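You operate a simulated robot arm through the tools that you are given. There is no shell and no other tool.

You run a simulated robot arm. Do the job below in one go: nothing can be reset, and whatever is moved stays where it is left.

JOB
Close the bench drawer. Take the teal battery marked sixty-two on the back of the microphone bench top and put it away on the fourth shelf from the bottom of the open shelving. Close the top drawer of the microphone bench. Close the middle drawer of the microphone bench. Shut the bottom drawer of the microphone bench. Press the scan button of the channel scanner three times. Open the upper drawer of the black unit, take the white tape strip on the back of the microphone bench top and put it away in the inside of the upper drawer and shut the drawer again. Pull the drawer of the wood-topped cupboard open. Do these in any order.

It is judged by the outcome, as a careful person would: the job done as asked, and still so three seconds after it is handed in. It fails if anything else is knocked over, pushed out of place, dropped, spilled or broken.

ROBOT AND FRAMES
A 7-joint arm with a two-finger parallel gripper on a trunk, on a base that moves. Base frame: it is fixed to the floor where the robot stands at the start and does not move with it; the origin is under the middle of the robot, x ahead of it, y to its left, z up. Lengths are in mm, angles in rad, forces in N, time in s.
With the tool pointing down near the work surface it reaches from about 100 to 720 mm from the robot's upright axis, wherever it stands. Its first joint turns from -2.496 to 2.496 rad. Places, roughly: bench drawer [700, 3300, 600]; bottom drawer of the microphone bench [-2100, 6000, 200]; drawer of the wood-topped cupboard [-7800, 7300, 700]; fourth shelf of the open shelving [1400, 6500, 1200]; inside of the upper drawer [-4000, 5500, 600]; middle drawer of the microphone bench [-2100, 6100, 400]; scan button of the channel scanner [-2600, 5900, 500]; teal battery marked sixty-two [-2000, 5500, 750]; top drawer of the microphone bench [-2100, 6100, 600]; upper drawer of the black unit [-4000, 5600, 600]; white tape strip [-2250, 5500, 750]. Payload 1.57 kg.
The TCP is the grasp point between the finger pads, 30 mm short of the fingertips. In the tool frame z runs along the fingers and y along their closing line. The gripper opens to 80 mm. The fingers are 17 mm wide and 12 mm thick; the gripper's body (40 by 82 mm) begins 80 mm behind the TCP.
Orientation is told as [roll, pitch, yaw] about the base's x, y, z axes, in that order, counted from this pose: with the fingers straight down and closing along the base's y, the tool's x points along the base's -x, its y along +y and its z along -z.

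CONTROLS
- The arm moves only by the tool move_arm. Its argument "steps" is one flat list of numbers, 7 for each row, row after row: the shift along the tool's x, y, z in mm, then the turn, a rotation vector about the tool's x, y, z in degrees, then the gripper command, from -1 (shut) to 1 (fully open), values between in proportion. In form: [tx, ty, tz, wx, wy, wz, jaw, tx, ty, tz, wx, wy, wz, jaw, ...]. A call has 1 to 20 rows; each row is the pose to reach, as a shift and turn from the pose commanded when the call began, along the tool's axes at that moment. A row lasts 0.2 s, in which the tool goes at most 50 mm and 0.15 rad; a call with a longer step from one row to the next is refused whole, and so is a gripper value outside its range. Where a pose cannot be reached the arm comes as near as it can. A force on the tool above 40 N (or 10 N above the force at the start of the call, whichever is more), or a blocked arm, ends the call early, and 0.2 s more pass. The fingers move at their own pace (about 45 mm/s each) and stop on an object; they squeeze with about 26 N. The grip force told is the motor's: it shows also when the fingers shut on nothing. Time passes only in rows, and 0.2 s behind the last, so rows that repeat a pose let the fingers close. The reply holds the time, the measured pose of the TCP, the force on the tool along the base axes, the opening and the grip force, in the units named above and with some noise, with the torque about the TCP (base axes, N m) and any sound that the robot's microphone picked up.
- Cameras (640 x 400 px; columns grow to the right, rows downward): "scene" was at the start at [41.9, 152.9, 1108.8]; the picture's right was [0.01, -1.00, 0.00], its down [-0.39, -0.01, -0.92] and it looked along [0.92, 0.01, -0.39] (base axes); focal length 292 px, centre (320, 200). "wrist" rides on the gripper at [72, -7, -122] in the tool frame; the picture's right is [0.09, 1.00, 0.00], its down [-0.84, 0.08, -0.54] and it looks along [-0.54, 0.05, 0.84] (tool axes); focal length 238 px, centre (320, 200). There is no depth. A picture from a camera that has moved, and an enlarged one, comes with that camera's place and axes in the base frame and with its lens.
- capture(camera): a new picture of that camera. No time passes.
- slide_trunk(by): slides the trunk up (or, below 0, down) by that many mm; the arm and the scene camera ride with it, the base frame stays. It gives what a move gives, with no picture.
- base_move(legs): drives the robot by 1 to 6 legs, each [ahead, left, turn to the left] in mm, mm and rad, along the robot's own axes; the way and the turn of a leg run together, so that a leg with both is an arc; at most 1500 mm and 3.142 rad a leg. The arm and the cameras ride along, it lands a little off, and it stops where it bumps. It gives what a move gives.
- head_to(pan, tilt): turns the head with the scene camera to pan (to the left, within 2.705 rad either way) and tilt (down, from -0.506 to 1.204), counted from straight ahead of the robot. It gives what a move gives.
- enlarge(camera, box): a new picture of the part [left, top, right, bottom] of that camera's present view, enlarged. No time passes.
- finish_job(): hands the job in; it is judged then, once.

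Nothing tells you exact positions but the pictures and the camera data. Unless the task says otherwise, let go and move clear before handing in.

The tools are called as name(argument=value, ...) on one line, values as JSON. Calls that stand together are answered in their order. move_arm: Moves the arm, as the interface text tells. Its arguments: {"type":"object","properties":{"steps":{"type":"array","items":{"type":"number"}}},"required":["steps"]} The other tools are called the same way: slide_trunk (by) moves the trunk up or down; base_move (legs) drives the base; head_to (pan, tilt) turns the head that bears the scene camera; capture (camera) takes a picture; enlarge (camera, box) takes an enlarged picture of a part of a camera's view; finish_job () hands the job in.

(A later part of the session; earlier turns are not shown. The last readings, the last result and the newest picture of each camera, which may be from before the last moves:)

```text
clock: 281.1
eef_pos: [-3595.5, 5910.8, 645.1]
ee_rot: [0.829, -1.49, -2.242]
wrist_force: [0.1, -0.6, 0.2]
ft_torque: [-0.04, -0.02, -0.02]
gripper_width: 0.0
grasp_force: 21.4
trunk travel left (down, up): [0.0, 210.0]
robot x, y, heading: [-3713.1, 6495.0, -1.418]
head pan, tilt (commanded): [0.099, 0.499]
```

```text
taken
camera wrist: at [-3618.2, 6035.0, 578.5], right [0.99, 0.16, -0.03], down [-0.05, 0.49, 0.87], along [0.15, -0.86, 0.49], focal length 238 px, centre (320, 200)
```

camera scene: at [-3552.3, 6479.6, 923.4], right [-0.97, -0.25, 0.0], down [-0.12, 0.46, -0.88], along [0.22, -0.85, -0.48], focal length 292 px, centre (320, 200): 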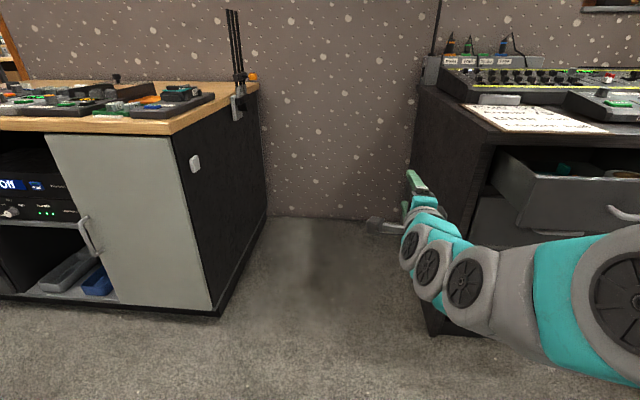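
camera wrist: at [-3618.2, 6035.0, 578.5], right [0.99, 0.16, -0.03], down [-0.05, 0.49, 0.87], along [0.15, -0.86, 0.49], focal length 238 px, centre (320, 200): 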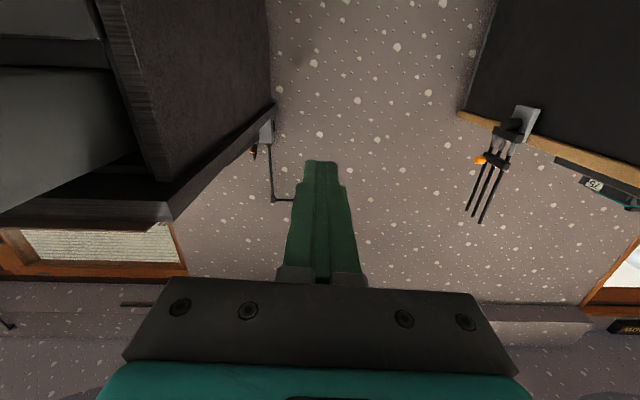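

move_arm(steps=[0, 0, -5, 0, 0, -3.7, -1])

move_arm(steps=[0, 0, -11, 0, 7.2, 0, -1, 0, 0, -22, 0, 14.5, 0, -1, 0, 0, -33, 0, 21.7, 0, -1, 0, 0, -44, 0, 28.9, 0, -1, 0, 0, -55, 0, 36.1, 0, -1, 0, 0, -66, 0, 43.4, 0, -1, 0, 0, -77, 0, 50.6, 0, -1, 0, 0, -88, 0, 57.8, 0, -1, 0, 0, -99, 0, 65, 0, -1, 0, 0, -110, 0, 72.3, 0, -1, 0, 0, -121, 0, 79.5, 0, -1, 0, 0, -132, 0, 86.7, 0, -1, 0, 0, -132, 0, 86.7, 0, -1])

slide_trunk(by=210)

capture(camera="scene")

```text
clock: 281.5
eef_pos: [-3595.2, 5911.2, 644.2]
ee_rot: [0.837, -1.487, -2.251]
wrist_force: [0.5, 0.0, 0.0]
ft_torque: [0.01, -0.02, -0.02]
gripper_width: 0.2
grasp_force: 21.0
out of reach, approached as far as the arm can: row 1
trunk travel left (down, up): [0.0, 210.0]
robot x, y, heading: [-3715.8, 6492.8, -1.414]
head pan, tilt (commanded): [0.099, 0.499]
```

```text
clock: 284.3
eef_pos: [-3617.2, 6041.8, 652.5]
ee_rot: [0.061, -0.003, -1.417]
wrist_force: [0.3, -0.6, -0.2]
ft_torque: [0.01, 0.03, 0.02]
gripper_width: 0.1
grasp_force: 21.0
trunk travel left (down, up): [0.0, 210.0]
robot x, y, heading: [-3716.5, 6495.7, -1.417]
head pan, tilt (commanded): [0.099, 0.499]
```

```text
clock: 286.5
eef_pos: [-3617.0, 6041.5, 862.7]
ee_rot: [0.06, -0.004, -1.417]
wrist_force: [-0.4, 0.2, -0.1]
ft_torque: [-0.02, -0.02, -0.02]
gripper_width: 0.2
grasp_force: 20.7
trunk travel left (down, up): [-210.0, 0.0]
robot x, y, heading: [-3715.3, 6492.0, -1.414]
head pan, tilt (commanded): [0.099, 0.499]
```

```text
taken
camera scene: at [-3552.3, 6479.5, 1133.4], right [-0.97, -0.25, 0.0], down [-0.12, 0.46, -0.88], along [0.22, -0.85, -0.48], focal length 292 px, centre (320, 200)
```

scene: 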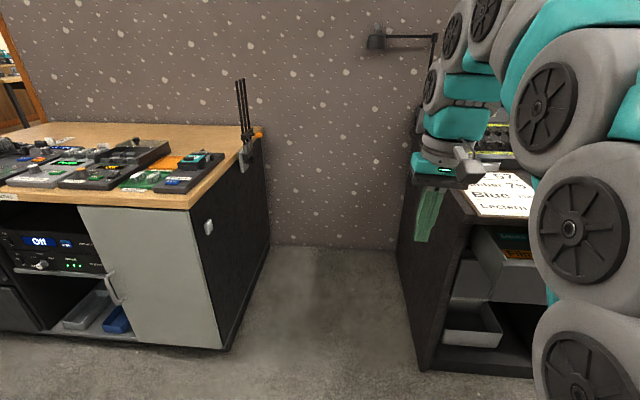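

The arm is tucked again. I'll drive back along the corridor to the lobby to fetch the tape strip from the bench end.

base_move(legs=[[-10, 1400, 0], [0, 910, 0], [0, 0, -1.575]])

```text
clock: 301.7
eef_pos: [-1891.0, 6756.3, 861.3]
ee_rot: [0.061, -0.004, -2.982]
wrist_force: [-0.2, -0.2, 0.1]
ft_torque: [0.0, 0.0, 0.02]
gripper_width: 0.1
grasp_force: 21.7
trunk travel left (down, up): [-210.0, 0.0]
robot x, y, heading: [-1441.7, 6860.6, -2.984]
head pan, tilt (commanded): [0.099, 0.499]
```

base_move(legs=[[0, 1115, 0]])

head_to(pan=0.0, tilt=0.45)

capture(camera="scene")

capture(camera="wrist")

```text
clock: 307.4
eef_pos: [-1709.8, 5656.7, 861.1]
ee_rot: [0.061, -0.002, -2.974]
wrist_force: [-0.9, -0.2, -0.2]
ft_torque: [0.01, 0.02, -0.02]
gripper_width: 0.0
grasp_force: 21.1
trunk travel left (down, up): [-210.0, 0.0]
robot x, y, heading: [-1257.9, 5758.8, -2.973]
head pan, tilt (commanded): [0.099, 0.499]
```

```text
clock: 308.0
eef_pos: [-1710.5, 5657.1, 862.1]
ee_rot: [0.061, -0.004, -2.975]
wrist_force: [-0.1, 0.2, -0.4]
ft_torque: [0.0, -0.01, 0.02]
gripper_width: 0.0
grasp_force: 20.9
trunk travel left (down, up): [-210.0, 0.0]
robot x, y, heading: [-1258.0, 5761.7, -2.976]
head pan, tilt (commanded): [0.0, 0.45]
```

```text
taken
camera scene: at [-1276.4, 5607.9, 1137.9], right [-0.17, 0.99, 0.0], down [0.43, 0.07, -0.9], along [-0.89, -0.15, -0.44], focal length 292 px, centre (320, 200)
```

scene: 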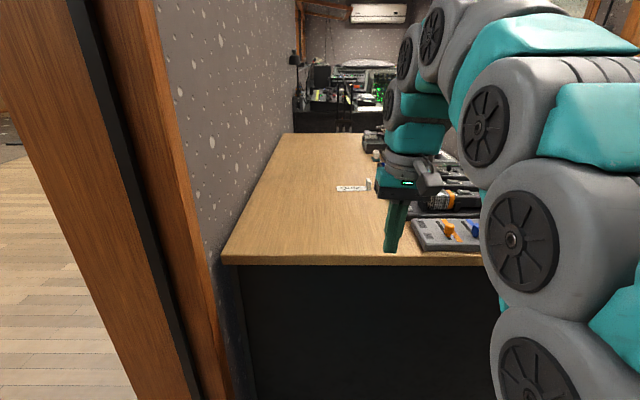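

```text
taken
camera wrist: at [-1641.8, 5683.7, 982.0], right [0.26, -0.96, 0.06], down [-0.82, -0.18, 0.55], along [-0.52, -0.19, -0.83], focal length 238 px, centre (320, 200)
```

wrist: 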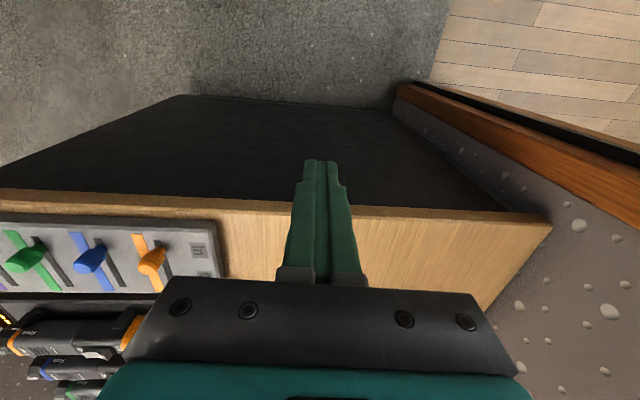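

enlarge(camera="scene", box=[310, 150, 430, 230])

```text
5.00 times, centred on (370, 190) of scene
camera zoom: at [-1276.4, 5607.9, 1137.9], right [-0.17, 0.99, 0.0], down [0.43, 0.07, -0.9], along [-0.89, -0.15, -0.44], focal length 1461 px, centre (70, 250)
```

zoom: 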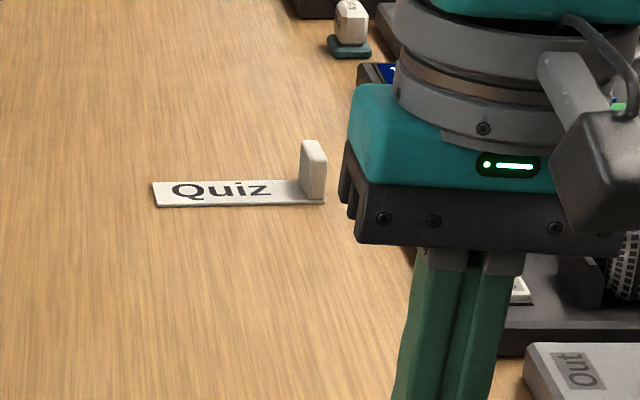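

The strip reads "Quiz", lies flat along the bench depth, and has an upright tab at its front end at about (-2173, 5615), gap to the mic tray about 60 mm. I'll drive closer to the bench end and straighten the tool.

base_move(legs=[[285, -28, -0.015]])

move_arm(steps=[0, 0, 0, 3.4, 0, 0, -0.3, -30, 0, 0, 3.4, 0, 0, 0.15, -60, 0, 10, 3.4, 0, 0, 0.15, -60, 0, 10, 3.4, 0, 0, 0.15])

capture(camera="wrist")

capture(camera="scene")

```text
clock: 310.0
eef_pos: [-1996.7, 5646.0, 861.5]
ee_rot: [0.06, -0.004, -2.988]
wrist_force: [0.3, -0.4, -0.4]
ft_torque: [0.01, 0.02, 0.01]
gripper_width: 0.0
grasp_force: 21.4
trunk travel left (down, up): [-210.0, 0.0]
robot x, y, heading: [-1544.1, 5742.9, -2.986]
head pan, tilt (commanded): [0.0, 0.45]
```

```text
clock: 311.0
eef_pos: [-2055.7, 5636.2, 852.2]
ee_rot: [0.001, -0.004, -2.989]
wrist_force: [-0.2, 0.1, 0.1]
ft_torque: [0.04, 0.0, -0.01]
gripper_width: 46.1
grasp_force: 0.0
trunk travel left (down, up): [-210.0, 0.0]
robot x, y, heading: [-1547.2, 5742.8, -2.989]
head pan, tilt (commanded): [0.0, 0.45]
```

```text
taken
camera wrist: at [-1986.5, 5654.1, 973.1], right [0.24, -0.97, 0.0], down [-0.81, -0.2, 0.55], along [-0.53, -0.13, -0.84], focal length 238 px, centre (320, 200)
```

wrist: 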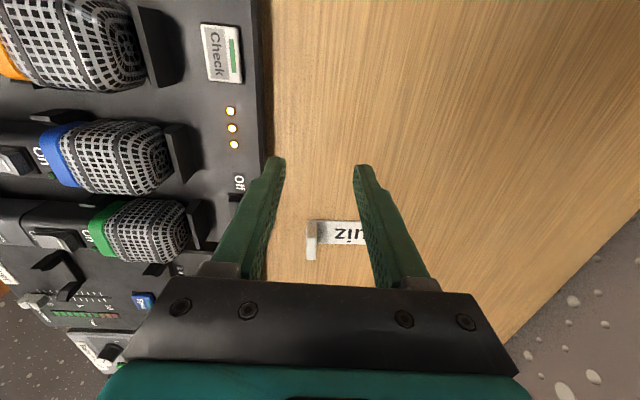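

```text
taken
camera scene: at [-1563.8, 5590.6, 1137.9], right [-0.15, 0.99, 0.0], down [0.43, 0.07, -0.9], along [-0.89, -0.14, -0.44], focal length 292 px, centre (320, 200)
```

scene: 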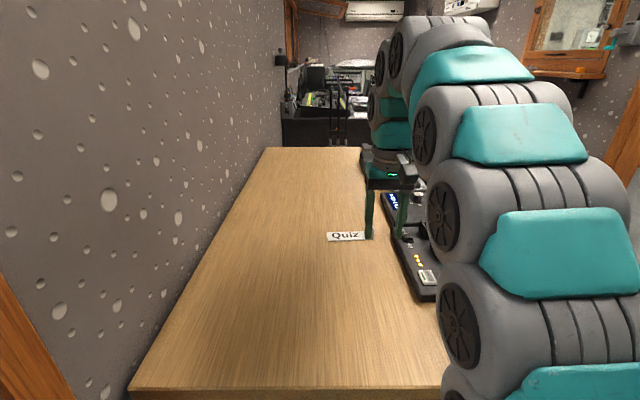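

The tab is straight ahead at (-2175, 5617); lateral alignment is right. I'll drive 20 mm closer, lower to the table beside it, then slide the slightly open fingers around the tab.

base_move(legs=[[22, 0, 0]])

move_arm(steps=[0, 0, 23, 0, 0, 0, -0.05, 0, 0, 46, 0, 0, 0, -0.05, 0, 0, 66, 0, 0, 0, -0.05, -20, 0, 66, 0, 0, 0, -0.05, -40, 0, 66, 0, 0, 0, -0.05, -60, 0, 66, 0, 0, 0, -0.05, -60, 0, 66, 0, 0, 0, -0.05])

capture(camera="wrist")

enlarge(camera="scene", box=[290, 160, 450, 260])

```text
clock: 311.8
eef_pos: [-2078.6, 5632.8, 852.5]
ee_rot: [0.002, -0.003, -2.989]
wrist_force: [0.9, -0.7, -0.6]
ft_torque: [-0.01, -0.01, -0.02]
gripper_width: 46.0
grasp_force: 0.0
trunk travel left (down, up): [-210.0, 0.0]
robot x, y, heading: [-1571.8, 5740.8, -2.988]
head pan, tilt (commanded): [0.0, 0.45]
```

```text
clock: 313.4
eef_pos: [-2136.0, 5623.9, 786.1]
ee_rot: [0.0, -0.004, -2.987]
wrist_force: [-1.6, 0.2, -0.5]
ft_torque: [-0.01, 0.03, 0.01]
gripper_width: 38.0
grasp_force: 0.1
trunk travel left (down, up): [-210.0, 0.0]
robot x, y, heading: [-1570.0, 5738.0, -2.99]
head pan, tilt (commanded): [0.0, 0.45]
```

```text
taken
camera wrist: at [-2067.3, 5642.3, 906.9], right [0.24, -0.97, 0.0], down [-0.81, -0.2, 0.55], along [-0.53, -0.13, -0.84], focal length 238 px, centre (320, 200)
```

wrist: 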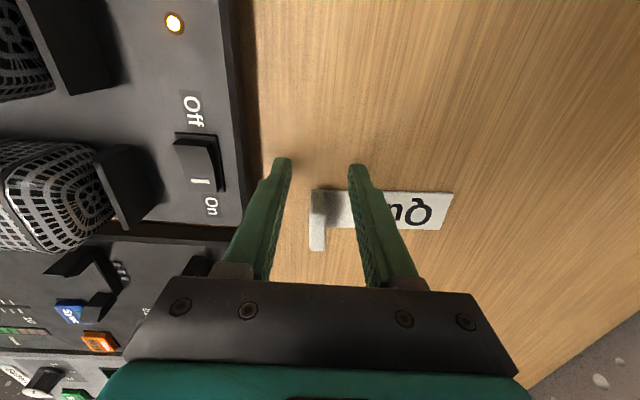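

```text
4.00 times, centred on (370, 210) of scene
camera zoom: at [-1585.8, 5587.2, 1137.9], right [-0.15, 0.99, 0.0], down [0.43, 0.07, -0.9], along [-0.89, -0.14, -0.44], focal length 1169 px, centre (120, 160)
```

zoom: 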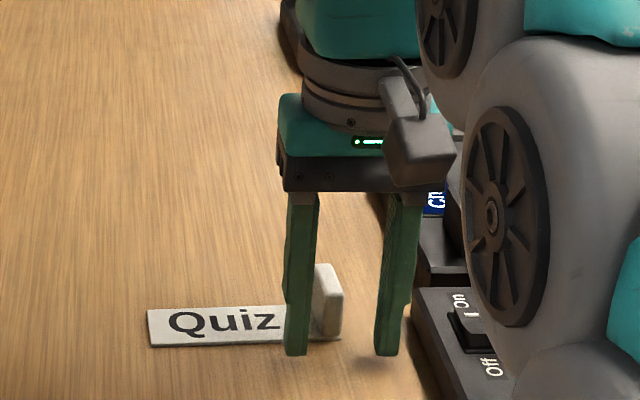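

The fingers are lined up either side of the tab; 40 mm more forward and 3 mm down, then close.

move_arm(steps=[-15, 0, 0, 0, 0, 0, -0.05, -30, 0, 0, 0, 0, 0, -0.05, -40, 0, 3, 0, 0, 0, -0.05, -40, 0, 3, 0, 0, 0, -0.05])

capture(camera="wrist")

```text
clock: 314.4
eef_pos: [-2177.2, 5618.1, 783.9]
ee_rot: [0.002, -0.003, -2.986]
wrist_force: [0.8, -0.2, 0.3]
ft_torque: [-0.01, 0.0, 0.02]
gripper_width: 37.8
grasp_force: 0.1
trunk travel left (down, up): [-210.0, 0.0]
robot x, y, heading: [-1568.3, 5740.5, -2.987]
head pan, tilt (commanded): [0.0, 0.45]
```

```text
taken
camera wrist: at [-2107.2, 5635.2, 904.2], right [0.24, -0.97, 0.0], down [-0.81, -0.2, 0.55], along [-0.53, -0.13, -0.84], focal length 238 px, centre (320, 200)
```

wrist: 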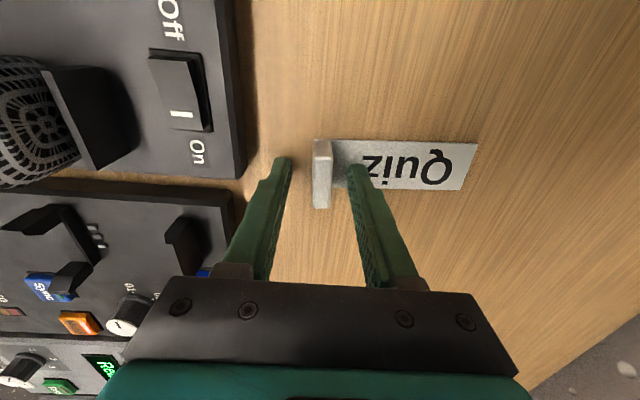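

The tab sits between the fingertips. Closing now.

move_arm(steps=[0, 0, 0, 0, 0, 0, -1, 0, 0, 0, 0, 0, 0, -1, 0, 0, 0, 0, 0, 0, -1, 0, 0, 0, 0, 0, 0, -1])

move_arm(steps=[0, 0, -6, 0, 0, 0, -1, 5, 0, -20, 0, 0, 0, -1, 20, 0, -35, 0, 0, 0, -1, 20, 0, -35, 0, 0, 0, -1])

capture(camera="wrist")

enlarge(camera="scene", box=[290, 130, 450, 230])

```text
clock: 315.4
eef_pos: [-2177.5, 5618.1, 784.2]
ee_rot: [0.001, -0.003, -2.99]
wrist_force: [0.3, 0.0, 0.7]
ft_torque: [0.01, 0.0, -0.02]
gripper_width: 10.4
grasp_force: 25.5
trunk travel left (down, up): [-210.0, 0.0]
robot x, y, heading: [-1566.8, 5743.9, -2.988]
head pan, tilt (commanded): [0.0, 0.45]
```

```text
clock: 316.4
eef_pos: [-2157.4, 5619.9, 818.2]
ee_rot: [0.0, -0.004, -2.988]
wrist_force: [1.0, -0.1, -0.7]
ft_torque: [0.0, 0.0, -0.02]
gripper_width: 10.7
grasp_force: 26.2
trunk travel left (down, up): [-210.0, 0.0]
robot x, y, heading: [-1565.4, 5740.9, -2.989]
head pan, tilt (commanded): [0.0, 0.45]
```

```text
taken
camera wrist: at [-2087.4, 5638.2, 938.7], right [0.24, -0.97, 0.0], down [-0.81, -0.2, 0.55], along [-0.53, -0.13, -0.84], focal length 238 px, centre (320, 200)
```

wrist: 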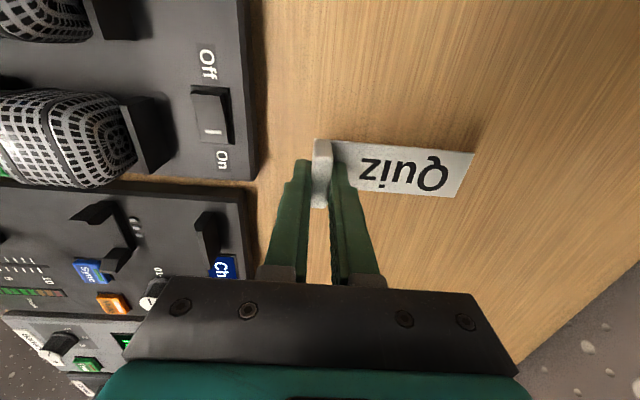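

```text
4.00 times, centred on (370, 180) of scene
camera zoom: at [-1585.8, 5587.2, 1137.9], right [-0.15, 0.99, 0.0], down [0.43, 0.07, -0.9], along [-0.89, -0.14, -0.44], focal length 1169 px, centre (120, 280)
```

zoom: 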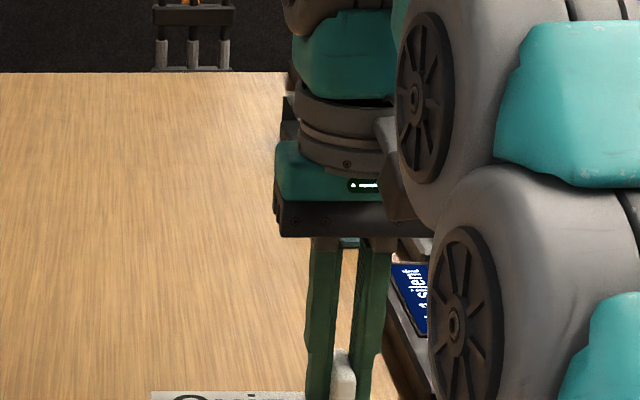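

The strip is held by its tab (10.4 mm). I'll retract and raise it for carrying.

move_arm(steps=[30, 0, -12, 0, 0, 0, -1, 60, 0, -24, 0, 0, 0, -1, 90, 0, -36, 0, 0, 0, -1, 120, 0, -44, 0, 0, 0, -1, 140, 0, -46, 0, 0, 0, -1, 140, 0, -46, 0, 0, 0, -1])

base_move(legs=[[-310, 0, 0]])

capture(camera="wrist")

capture(camera="scene")

```text
clock: 317.8
eef_pos: [-2019.7, 5641.9, 864.8]
ee_rot: [0.002, -0.005, -2.988]
wrist_force: [0.6, -0.2, -0.7]
ft_torque: [-0.02, 0.0, 0.02]
gripper_width: 10.7
grasp_force: 26.2
trunk travel left (down, up): [-210.0, 0.0]
robot x, y, heading: [-1563.9, 5738.1, -2.985]
head pan, tilt (commanded): [0.0, 0.45]
```

```text
clock: 319.9
eef_pos: [-1715.8, 5689.8, 863.5]
ee_rot: [0.003, -0.003, -2.989]
wrist_force: [0.1, -0.4, -0.4]
ft_torque: [-0.04, -0.02, 0.01]
gripper_width: 10.4
grasp_force: 25.8
trunk travel left (down, up): [-210.0, 0.0]
robot x, y, heading: [-1261.2, 5788.4, -2.988]
head pan, tilt (commanded): [0.0, 0.45]
```

```text
taken
camera wrist: at [-1645.4, 5706.9, 984.2], right [0.24, -0.97, 0.0], down [-0.81, -0.2, 0.55], along [-0.53, -0.13, -0.84], focal length 238 px, centre (320, 200)
```

wrist: 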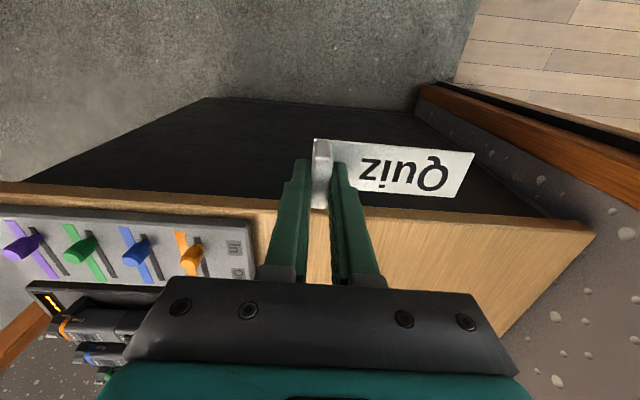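

```text
taken
camera scene: at [-1281.8, 5633.8, 1137.9], right [-0.15, 0.99, 0.0], down [0.43, 0.07, -0.9], along [-0.89, -0.14, -0.44], focal length 292 px, centre (320, 200)
```

scene: 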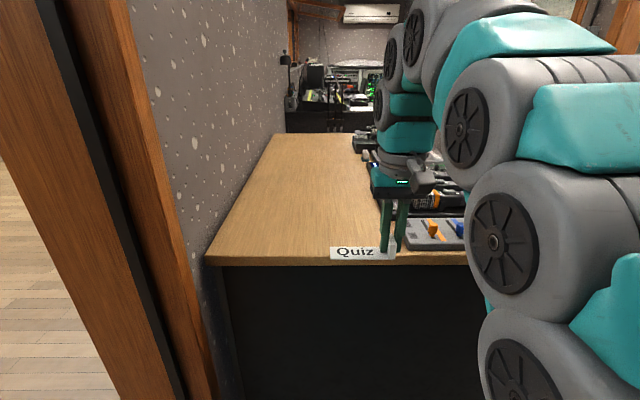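

I have the strip. Now I'll carry it back along the corridor to the black unit.

base_move(legs=[[0, -1070, 0], [0, 0, 1.571], [0, -1300, 0], [0, -1000, 0]])

head_to(pan=-0.35, tilt=0.55)

capture(camera="scene")

```text
clock: 340.1
eef_pos: [-3592.3, 6043.7, 865.7]
ee_rot: [0.001, -0.002, -1.422]
wrist_force: [-0.8, -0.6, -0.8]
ft_torque: [0.01, 0.01, -0.01]
gripper_width: 10.7
grasp_force: 26.1
trunk travel left (down, up): [-210.0, 0.0]
robot x, y, heading: [-3684.2, 6498.2, -1.42]
head pan, tilt (commanded): [0.0, 0.45]
```

```text
clock: 340.9
eef_pos: [-3593.2, 6042.4, 863.0]
ee_rot: [0.002, -0.004, -1.424]
wrist_force: [0.1, 0.2, 0.2]
ft_torque: [-0.03, -0.01, 0.01]
gripper_width: 10.4
grasp_force: 26.5
trunk travel left (down, up): [-210.0, 0.0]
robot x, y, heading: [-3690.2, 6501.5, -1.422]
head pan, tilt (commanded): [-0.351, 0.55]
```

```text
taken
camera scene: at [-3567.2, 6482.0, 1128.9], right [-0.98, 0.2, 0.0], down [0.1, 0.51, -0.85], along [-0.17, -0.84, -0.52], focal length 292 px, centre (320, 200)
```

scene: 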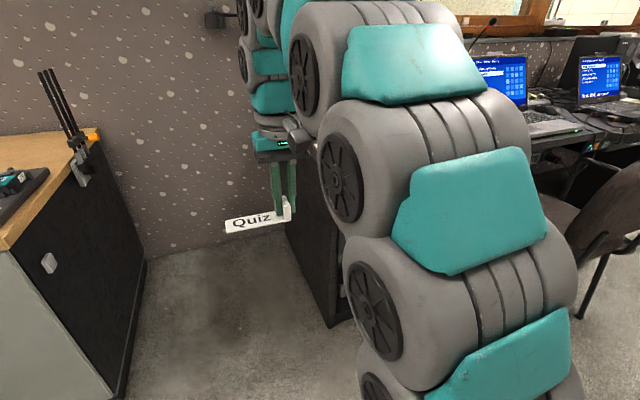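

The strip is secure. I'll move over in front of the open drawer and look inside it.

base_move(legs=[[0, -480, 0]])

head_to(pan=0.1, tilt=0.65)

capture(camera="scene")

capture(camera="wrist")

```text
clock: 343.7
eef_pos: [-4070.3, 5972.9, 863.6]
ee_rot: [0.0, -0.003, -1.425]
wrist_force: [1.1, 0.4, 0.2]
ft_torque: [-0.03, -0.02, -0.03]
gripper_width: 10.4
grasp_force: 26.0
trunk travel left (down, up): [-210.0, 0.0]
robot x, y, heading: [-4165.1, 6430.3, -1.425]
head pan, tilt (commanded): [-0.351, 0.55]
```

```text
clock: 344.6
eef_pos: [-4070.4, 5972.2, 862.9]
ee_rot: [0.003, -0.004, -1.425]
wrist_force: [-0.6, -0.5, 0.1]
ft_torque: [-0.02, -0.01, -0.01]
gripper_width: 10.3
grasp_force: 26.0
trunk travel left (down, up): [-210.0, 0.0]
robot x, y, heading: [-4167.6, 6426.9, -1.427]
head pan, tilt (commanded): [0.099, 0.649]
```

```text
taken
camera scene: at [-4004.6, 6415.1, 1120.1], right [-0.97, -0.24, 0.0], down [-0.15, 0.59, -0.8], along [0.19, -0.77, -0.6], focal length 292 px, centre (320, 200)
```

scene: 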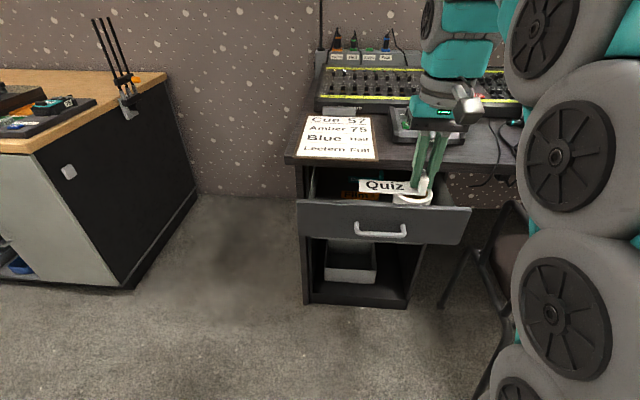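

```text
taken
camera wrist: at [-4088.5, 6043.4, 984.2], right [0.97, 0.24, 0.0], down [0.2, -0.81, 0.55], along [0.13, -0.53, -0.84], focal length 238 px, centre (320, 200)
```

wrist: 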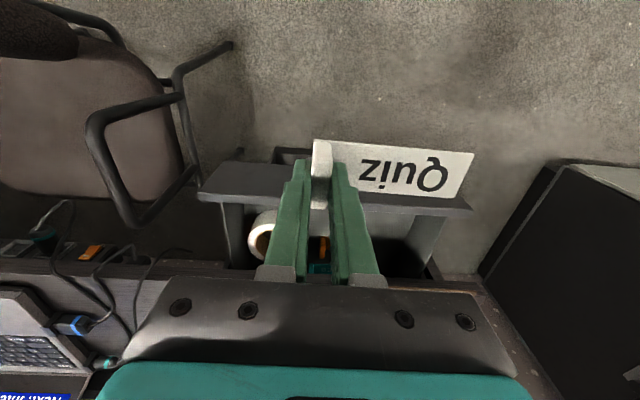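

Inside the drawer there's a white tape roll on the chair side and some teal/orange items. I'll zoom in to find free floor space.

enlarge(camera="wrist", box=[190, 140, 500, 300])

enlarge(camera="scene", box=[280, 140, 480, 260])

```text
2.06 times, centred on (345, 220) of wrist
camera zoom: at [-4088.5, 6043.4, 984.2], right [0.97, 0.24, 0.0], down [0.2, -0.81, 0.55], along [0.13, -0.53, -0.84], focal length 492 px, centre (268, 159)
```

zoom: 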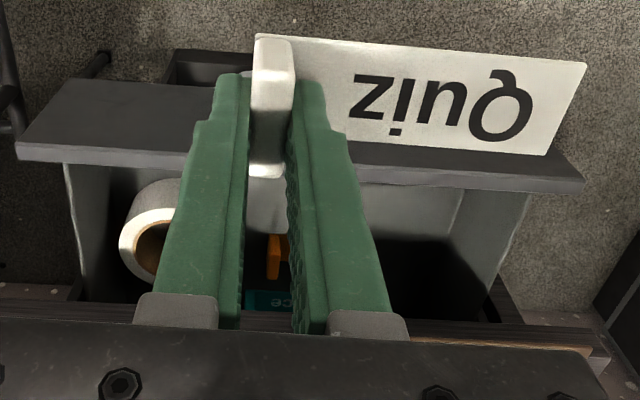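

```text
3.20 times, centred on (380, 200) of scene
camera zoom: at [-4004.6, 6415.1, 1120.1], right [-0.97, -0.24, 0.0], down [-0.15, 0.59, -0.8], along [0.19, -0.77, -0.6], focal length 935 px, centre (128, 200)
```

zoom: 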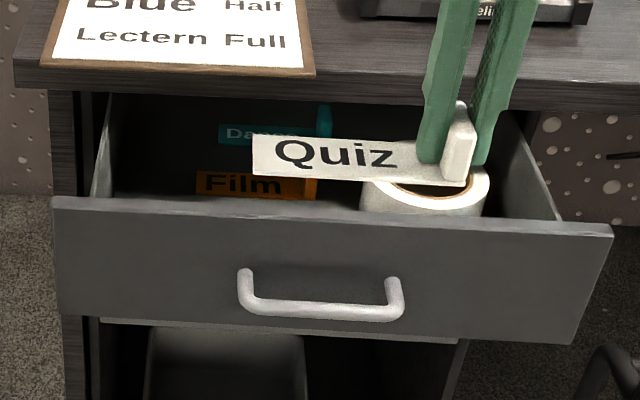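

The drawer holds two similar strips ("Dance", "Film") at the back and a tape roll at the right; the front-left area (about u -2930…-3110, v 6285…6390) is free. I'll position over that spot.

base_move(legs=[[100, 60, 0.008]])

move_arm(steps=[-27, 0, 0, 0, 0, 0, -1, -54, 0, 10, 0, 0, 0, -1, -80, 0, 30, 0, 0, 0, -1, -80, 0, 60, 0, 0, 0, -1, -80, 0, 90, 0, 0, 0, -1, -80, 0, 90, 0, 0, 0, -1])

capture(camera="wrist")

capture(camera="scene")

```text
clock: 345.9
eef_pos: [-3991.7, 5885.3, 863.5]
ee_rot: [0.002, -0.006, -1.416]
wrist_force: [-0.1, -0.2, -0.2]
ft_torque: [-0.01, -0.02, 0.01]
gripper_width: 10.3
grasp_force: 26.4
trunk travel left (down, up): [-210.0, 0.0]
robot x, y, heading: [-4090.9, 6336.3, -1.413]
head pan, tilt (commanded): [0.099, 0.649]
```

```text
clock: 347.3
eef_pos: [-3978.9, 5805.9, 774.4]
ee_rot: [0.001, -0.003, -1.415]
wrist_force: [0.7, 0.8, 0.3]
ft_torque: [0.04, 0.03, 0.03]
gripper_width: 10.4
grasp_force: 26.3
trunk travel left (down, up): [-210.0, 0.0]
robot x, y, heading: [-4091.1, 6332.3, -1.415]
head pan, tilt (commanded): [0.099, 0.649]
```

```text
taken
camera wrist: at [-3996.9, 5875.8, 895.3], right [0.97, 0.24, 0.0], down [0.2, -0.81, 0.54], along [0.13, -0.53, -0.84], focal length 238 px, centre (320, 200)
```

wrist: 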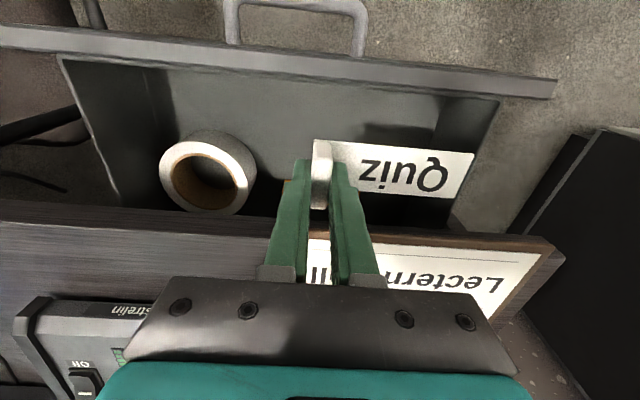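

```text
taken
camera scene: at [-3929.4, 6327.4, 1120.1], right [-0.97, -0.25, 0.0], down [-0.15, 0.59, -0.8], along [0.2, -0.77, -0.6], focal length 292 px, centre (320, 200)
```

scene: 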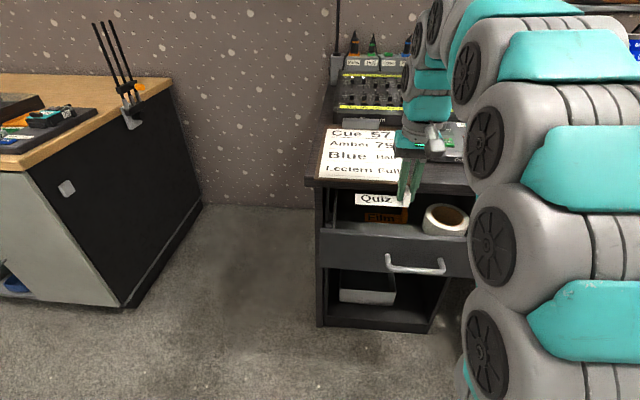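

The spot is clear: strip would sit in front of "Film", beside the roll. I'll adjust slightly and lower into the drawer.

move_arm(steps=[4, -5, 20, 0, 0, 0, -1, 8, -10, 45, 0, 0, 0, -1, 8, -10, 65, 0, 0, 0, -1, 8, -10, 85, 0, 0, 0, -1, 8, -10, 85, 0, 0, 0, -1])

capture(camera="wrist")

enlarge(camera="scene", box=[300, 130, 500, 290])

```text
clock: 348.5
eef_pos: [-3990.2, 5810.3, 688.7]
ee_rot: [0.002, -0.003, -1.416]
wrist_force: [0.2, 0.7, -0.3]
ft_torque: [0.03, -0.01, 0.03]
gripper_width: 10.7
grasp_force: 26.1
trunk travel left (down, up): [-210.0, 0.0]
robot x, y, heading: [-4088.7, 6337.2, -1.414]
head pan, tilt (commanded): [0.099, 0.649]
```

```text
taken
camera wrist: at [-4008.3, 5881.7, 809.4], right [0.97, 0.24, 0.0], down [0.2, -0.81, 0.55], along [0.14, -0.53, -0.84], focal length 238 px, centre (320, 200)
```

wrist: 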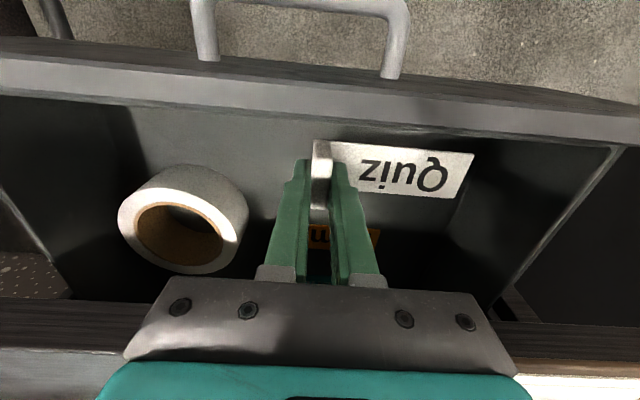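

```text
2.50 times, centred on (400, 210) of scene
camera zoom: at [-3929.4, 6327.4, 1120.1], right [-0.97, -0.25, 0.0], down [-0.15, 0.59, -0.8], along [0.2, -0.77, -0.6], focal length 730 px, centre (120, 175)
```

zoom: 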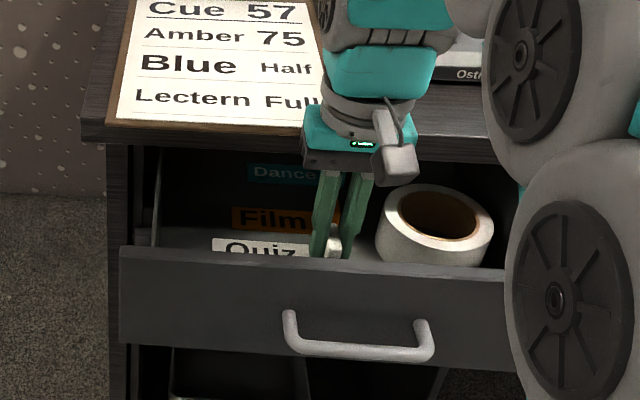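

Good clearance all round. I'll continue down in small steps until contact.

move_arm(steps=[0, 0, 8, 0, 0, 0, -1, 0, 0, 14, 0, 0, 0, -1, 0, 0, 19, 0, 0, 0, -1, 0, 0, 19, 0, 0, 0, -1])

move_arm(steps=[0, 0, 3, 0, 0, 0, -1, 0, 0, 6, 0, 0, 0, -1, 0, 0, 6, 0, 0, 0, -1])

capture(camera="wrist")

```text
clock: 349.5
eef_pos: [-3989.0, 5811.2, 670.2]
ee_rot: [0.001, -0.003, -1.414]
wrist_force: [0.6, 0.2, -0.3]
ft_torque: [-0.03, -0.02, 0.0]
gripper_width: 10.1
grasp_force: 26.1
trunk travel left (down, up): [-210.0, 0.0]
robot x, y, heading: [-4092.5, 6337.0, -1.416]
head pan, tilt (commanded): [0.099, 0.649]
```

```text
clock: 350.3
eef_pos: [-3989.2, 5811.9, 663.9]
ee_rot: [0.003, -0.006, -1.416]
wrist_force: [-0.4, -0.9, -0.1]
ft_torque: [0.01, 0.0, -0.05]
gripper_width: 10.4
grasp_force: 26.1
trunk travel left (down, up): [-210.0, 0.0]
robot x, y, heading: [-4091.7, 6336.5, -1.411]
head pan, tilt (commanded): [0.099, 0.649]
```

```text
taken
camera wrist: at [-4008.0, 5881.3, 784.5], right [0.97, 0.24, 0.0], down [0.2, -0.81, 0.55], along [0.13, -0.53, -0.84], focal length 238 px, centre (320, 200)
```

wrist: 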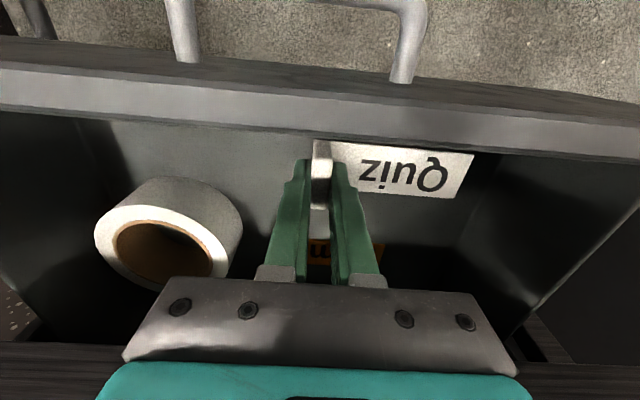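

move_arm(steps=[0, 0, 3, 0, 0, 0, -1, 0, 0, 6, 0, 0, 0, -1, 0, 0, 6, 0, 0, 0, -1])

move_arm(steps=[0, 0, 3, 0, 0, 0, -1, 0, 0, 5, 0, 0, 0, -1, 0, 0, 5, 0, 0, 0, -1])

```text
clock: 351.1
eef_pos: [-3988.5, 5811.0, 657.6]
ee_rot: [0.002, -0.003, -1.415]
wrist_force: [0.0, 0.0, -0.1]
ft_torque: [0.0, -0.05, -0.01]
gripper_width: 10.3
grasp_force: 26.0
trunk travel left (down, up): [-210.0, 0.0]
robot x, y, heading: [-4087.7, 6335.5, -1.413]
head pan, tilt (commanded): [0.099, 0.649]
```

```text
clock: 351.9
eef_pos: [-3990.5, 5811.6, 652.2]
ee_rot: [0.003, -0.003, -1.415]
wrist_force: [0.3, -0.5, -0.9]
ft_torque: [-0.02, 0.01, 0.01]
gripper_width: 10.4
grasp_force: 25.7
trunk travel left (down, up): [-210.0, 0.0]
robot x, y, heading: [-4094.7, 6337.0, -1.412]
head pan, tilt (commanded): [0.099, 0.649]
```

move_arm(steps=[0, 0, 2, 0, 0, 0, -1, 0, 0, 4, 0, 0, 0, -1, 0, 0, 4, 0, 0, 0, -1])

move_arm(steps=[0, 0, 2, 0, 0, 0, -1, 0, 0, 4, 0, 0, 0, -1, 0, 0, 4, 0, 0, 0, -1])

capture(camera="wrist")

```text
clock: 352.7
eef_pos: [-3989.8, 5812.1, 649.2]
ee_rot: [0.002, -0.006, -1.415]
wrist_force: [-0.6, 0.3, 0.4]
ft_torque: [0.01, -0.01, 0.0]
gripper_width: 10.5
grasp_force: 26.2
trunk travel left (down, up): [-210.0, 0.0]
robot x, y, heading: [-4087.9, 6332.7, -1.414]
head pan, tilt (commanded): [0.099, 0.649]
```

```text
clock: 353.5
eef_pos: [-3990.1, 5811.6, 645.7]
ee_rot: [0.001, -0.004, -1.417]
wrist_force: [-0.1, -0.1, -0.4]
ft_torque: [0.02, 0.0, -0.01]
gripper_width: 10.4
grasp_force: 26.1
trunk travel left (down, up): [-210.0, 0.0]
robot x, y, heading: [-4093.6, 6341.3, -1.415]
head pan, tilt (commanded): [0.099, 0.649]
```

```text
taken
camera wrist: at [-4008.1, 5881.6, 765.4], right [0.97, 0.24, 0.0], down [0.2, -0.81, 0.55], along [0.13, -0.53, -0.84], focal length 238 px, centre (320, 200)
```

wrist: 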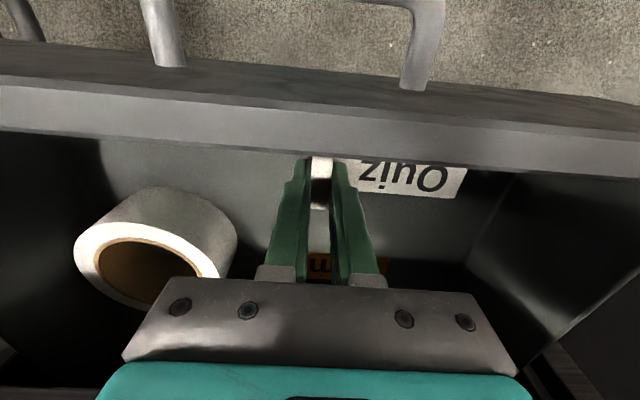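

No contact yet; the drawer floor is probably near z = 595. Continuing gently.

move_arm(steps=[0, 0, 3, 0, 0, 0, -1, 0, 0, 6, 0, 0, 0, -1, 0, 0, 6, 0, 0, 0, -1])

move_arm(steps=[0, 0, 2, 0, 0, 0, -1, 0, 0, 4, 0, 0, 0, -1, 0, 0, 4, 0, 0, 0, -1])

```text
clock: 354.3
eef_pos: [-3989.5, 5812.0, 639.2]
ee_rot: [0.002, -0.005, -1.416]
wrist_force: [-0.1, -0.9, -0.7]
ft_torque: [-0.01, 0.0, -0.01]
gripper_width: 10.3
grasp_force: 26.1
trunk travel left (down, up): [-210.0, 0.0]
robot x, y, heading: [-4090.6, 6339.6, -1.42]
head pan, tilt (commanded): [0.099, 0.649]
```

```text
clock: 355.1
eef_pos: [-3989.6, 5811.1, 634.4]
ee_rot: [0.003, -0.002, -1.416]
wrist_force: [0.3, -0.4, 0.3]
ft_torque: [0.01, -0.05, 0.0]
gripper_width: 10.3
grasp_force: 25.9
trunk travel left (down, up): [-210.0, 0.0]
robot x, y, heading: [-4091.8, 6338.0, -1.414]
head pan, tilt (commanded): [0.099, 0.649]
```

move_arm(steps=[0, 0, 2, 0, 0, 0, -1, 0, 0, 4, 0, 0, 0, -1, 0, 0, 4, 0, 0, 0, -1])

move_arm(steps=[0, 0, 2, 0, 0, 0, -1, 0, 0, 4, 0, 0, 0, -1, 0, 0, 4, 0, 0, 0, -1])

capture(camera="wrist")

enlarge(camera="scene", box=[300, 130, 500, 290])

```text
clock: 355.9
eef_pos: [-3989.8, 5811.5, 632.3]
ee_rot: [0.002, -0.007, -1.415]
wrist_force: [0.3, 0.2, 16.2]
ft_torque: [0.08, -0.07, -0.01]
gripper_width: 10.2
grasp_force: 25.1
trunk travel left (down, up): [-210.0, 0.0]
robot x, y, heading: [-4090.5, 6337.8, -1.416]
head pan, tilt (commanded): [0.099, 0.649]
```

```text
clock: 356.4
eef_pos: [-3988.9, 5810.0, 631.3]
ee_rot: [0.004, -0.014, -1.417]
wrist_force: [-0.2, -0.2, 20.9]
ft_torque: [0.24, -0.04, -0.03]
gripper_width: 10.4
grasp_force: 25.7
trunk travel left (down, up): [-210.0, 0.0]
robot x, y, heading: [-4091.4, 6336.9, -1.415]
head pan, tilt (commanded): [0.099, 0.649]
stopped in row 2: the force on the tool passed its limit at 44 N (the readings are from after the stop); the commanded pose is now the measured one
```

```text
taken
camera wrist: at [-4008.1, 5881.7, 750.9], right [0.97, 0.24, 0.0], down [0.2, -0.81, 0.55], along [0.14, -0.54, -0.83], focal length 238 px, centre (320, 200)
```

wrist: 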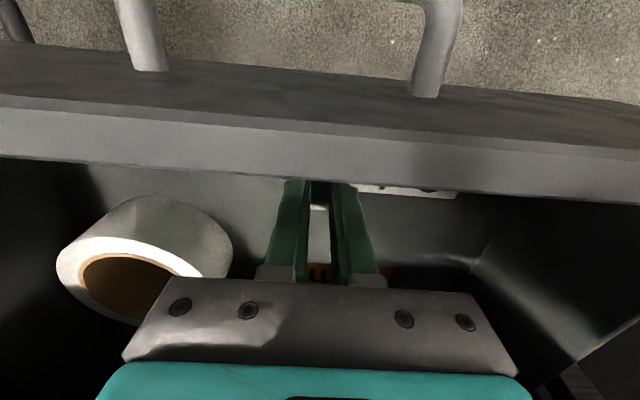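

```text
2.50 times, centred on (400, 210) of scene
camera zoom: at [-3929.5, 6328.0, 1120.0], right [-0.97, -0.25, 0.0], down [-0.15, 0.58, -0.8], along [0.2, -0.77, -0.6], focal length 730 px, centre (120, 175)
```

zoom: 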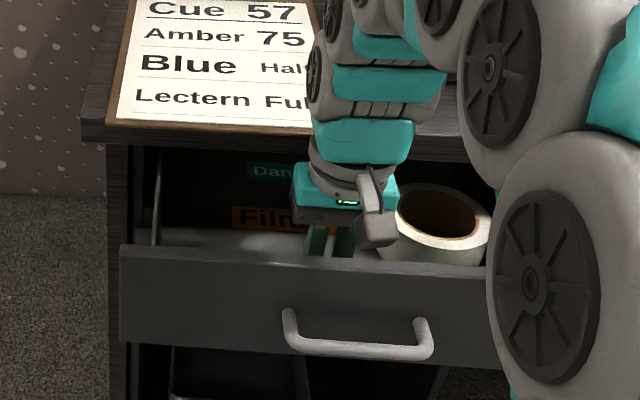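

The strip has touched the drawer floor (force directly below the tool). I'll ease up a little and open the fingers.

move_arm(steps=[0, 0, -1.5, 0, 0, 0, -1, 0, 0, -1.5, 0, 0, 0, -0.6, 0, 0, -1.5, 0, 0, 0, -0.35, 0, 0, -1.5, 0, 0, 0, -0.35])

move_arm(steps=[0, 0, -10, 0, 0, 0, -0.35, 0, 0, -30, 0, 0, 0, -0.35, 0, 0, -60, 0, 0, 0, -0.35, 0, 0, -100, 0, 0, 0, -0.35, 0, 0, -140, 0, 0, 0, -0.35, 0, 0, -180, 0, 0, 0, -0.35, 0, 0, -200, 0, 0, 0, -0.35])

capture(camera="wrist")

capture(camera="scene")

```text
clock: 357.4
eef_pos: [-3989.1, 5811.7, 630.9]
ee_rot: [0.001, -0.008, -1.415]
wrist_force: [-5.0, -0.8, 10.1]
ft_torque: [-0.01, 0.0, -0.04]
gripper_width: 21.7
grasp_force: 0.1
trunk travel left (down, up): [-210.0, 0.0]
robot x, y, heading: [-4090.7, 6338.1, -1.41]
head pan, tilt (commanded): [0.099, 0.649]
```

```text
clock: 359.0
eef_pos: [-3991.2, 5812.8, 831.9]
ee_rot: [0.001, -0.006, -1.415]
wrist_force: [0.7, -0.2, 0.6]
ft_torque: [0.0, -0.01, -0.02]
gripper_width: 25.8
grasp_force: 0.0
trunk travel left (down, up): [-210.0, 0.0]
robot x, y, heading: [-4089.8, 6337.9, -1.412]
head pan, tilt (commanded): [0.099, 0.649]
```

```text
taken
camera wrist: at [-4009.0, 5882.8, 951.7], right [0.97, 0.24, 0.0], down [0.2, -0.81, 0.55], along [0.14, -0.53, -0.84], focal length 238 px, centre (320, 200)
```

wrist: 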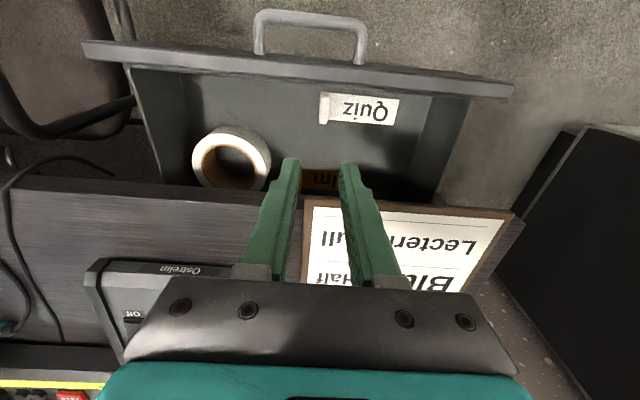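

```text
taken
camera scene: at [-3929.4, 6327.4, 1120.0], right [-0.97, -0.25, 0.0], down [-0.15, 0.59, -0.8], along [0.2, -0.77, -0.6], focal length 292 px, centre (320, 200)
```

scene: 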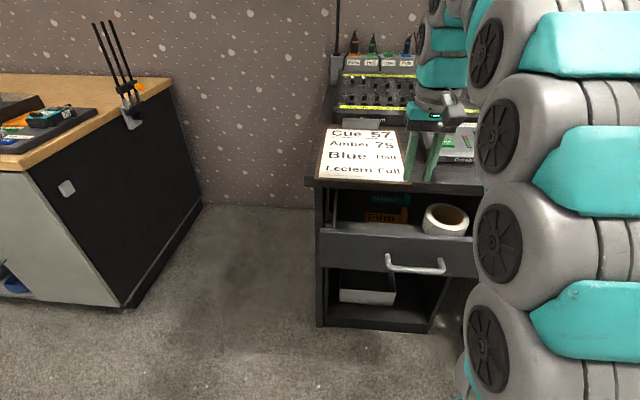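

The "Quiz" strip lies flat inside the drawer. Now to shut it: I'll retract, shift left of the handle, and set the closed fingers at 45° low on the drawer face so they stay clear of the desk overhang.

move_arm(steps=[31, 0, 0, 0, 0, 0, -1, 62, 0, 0, 0, 0, 0, -1, 94, 0, 0, 0, 0, 0, -1, 94, 0, 0, 0, 0, 0, -1])

base_move(legs=[[-60, 95, 0]])

move_arm(steps=[-5, 0, 22, 0, -7.5, 0, -1, -10, 0, 45, 0, -15, 0, -1, -16, 0, 67, 0, -22.5, 0, -1, -22, 0, 90, 0, -30, 0, -1, -28, 0, 112, 0, -37.5, 0, -1, -34, 0, 133, 0, -45, 0, -1, -34, 0, 133, 0, -45, 0, -1])

slide_trunk(by=-66)

capture(camera="wrist")

capture(camera="scene")

```text
clock: 360.0
eef_pos: [-4005.8, 5905.3, 831.1]
ee_rot: [0.001, -0.01, -1.417]
wrist_force: [0.0, 0.3, -0.4]
ft_torque: [-0.05, 0.0, 0.01]
gripper_width: 0.1
grasp_force: 21.1
trunk travel left (down, up): [-210.0, 0.0]
robot x, y, heading: [-4092.9, 6337.8, -1.415]
head pan, tilt (commanded): [0.099, 0.649]
```

```text
clock: 361.2
eef_pos: [-3921.5, 5979.9, 830.8]
ee_rot: [0.002, -0.009, -1.415]
wrist_force: [-0.2, 0.6, 0.1]
ft_torque: [0.0, -0.01, 0.02]
gripper_width: 0.0
grasp_force: 21.1
trunk travel left (down, up): [-210.0, 0.0]
robot x, y, heading: [-4008.7, 6415.1, -1.416]
head pan, tilt (commanded): [0.099, 0.649]
```

```text
clock: 362.8
eef_pos: [-3913.7, 5943.2, 700.6]
ee_rot: [0.003, -0.793, -1.418]
wrist_force: [0.4, -0.6, -1.2]
ft_torque: [0.02, -0.01, 0.02]
gripper_width: 0.2
grasp_force: 21.6
trunk travel left (down, up): [-210.0, 0.0]
robot x, y, heading: [-4007.3, 6411.8, -1.417]
head pan, tilt (commanded): [0.099, 0.649]
```

```text
clock: 363.9
eef_pos: [-3915.7, 5943.4, 634.1]
ee_rot: [0.006, -0.789, -1.418]
wrist_force: [0.0, 0.4, 0.0]
ft_torque: [-0.01, 0.0, 0.04]
gripper_width: 0.0
grasp_force: 21.6
trunk travel left (down, up): [-144.0, 66.0]
robot x, y, heading: [-4009.3, 6412.6, -1.416]
head pan, tilt (commanded): [0.099, 0.649]
```

```text
taken
camera wrist: at [-3943.1, 6078.2, 668.1], right [0.97, 0.22, -0.06], down [0.11, -0.19, 0.98], along [0.2, -0.96, -0.21], focal length 238 px, centre (320, 200)
```

wrist: 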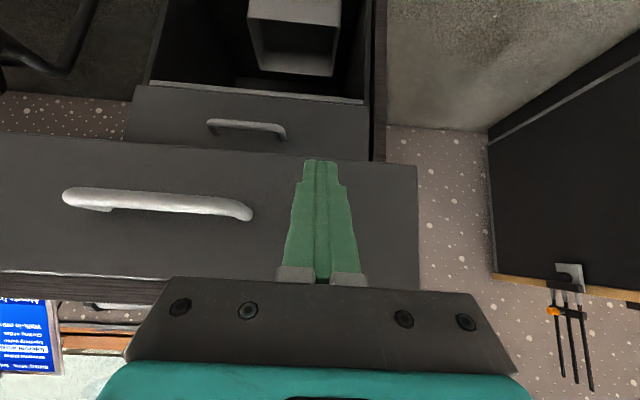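

```text
taken
camera scene: at [-3845.0, 6401.8, 1054.1], right [-0.97, -0.25, 0.0], down [-0.15, 0.59, -0.8], along [0.2, -0.77, -0.6], focal length 292 px, centre (320, 200)
```

scene: 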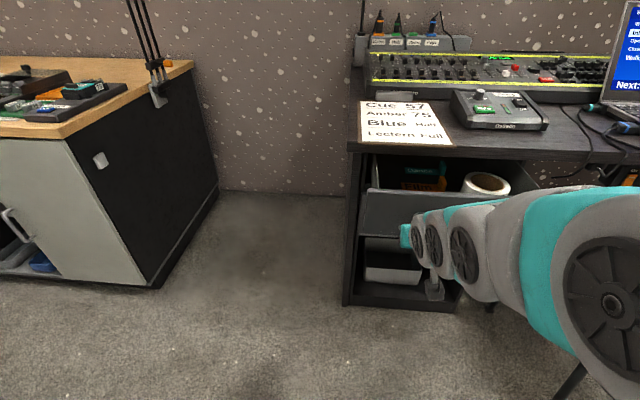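

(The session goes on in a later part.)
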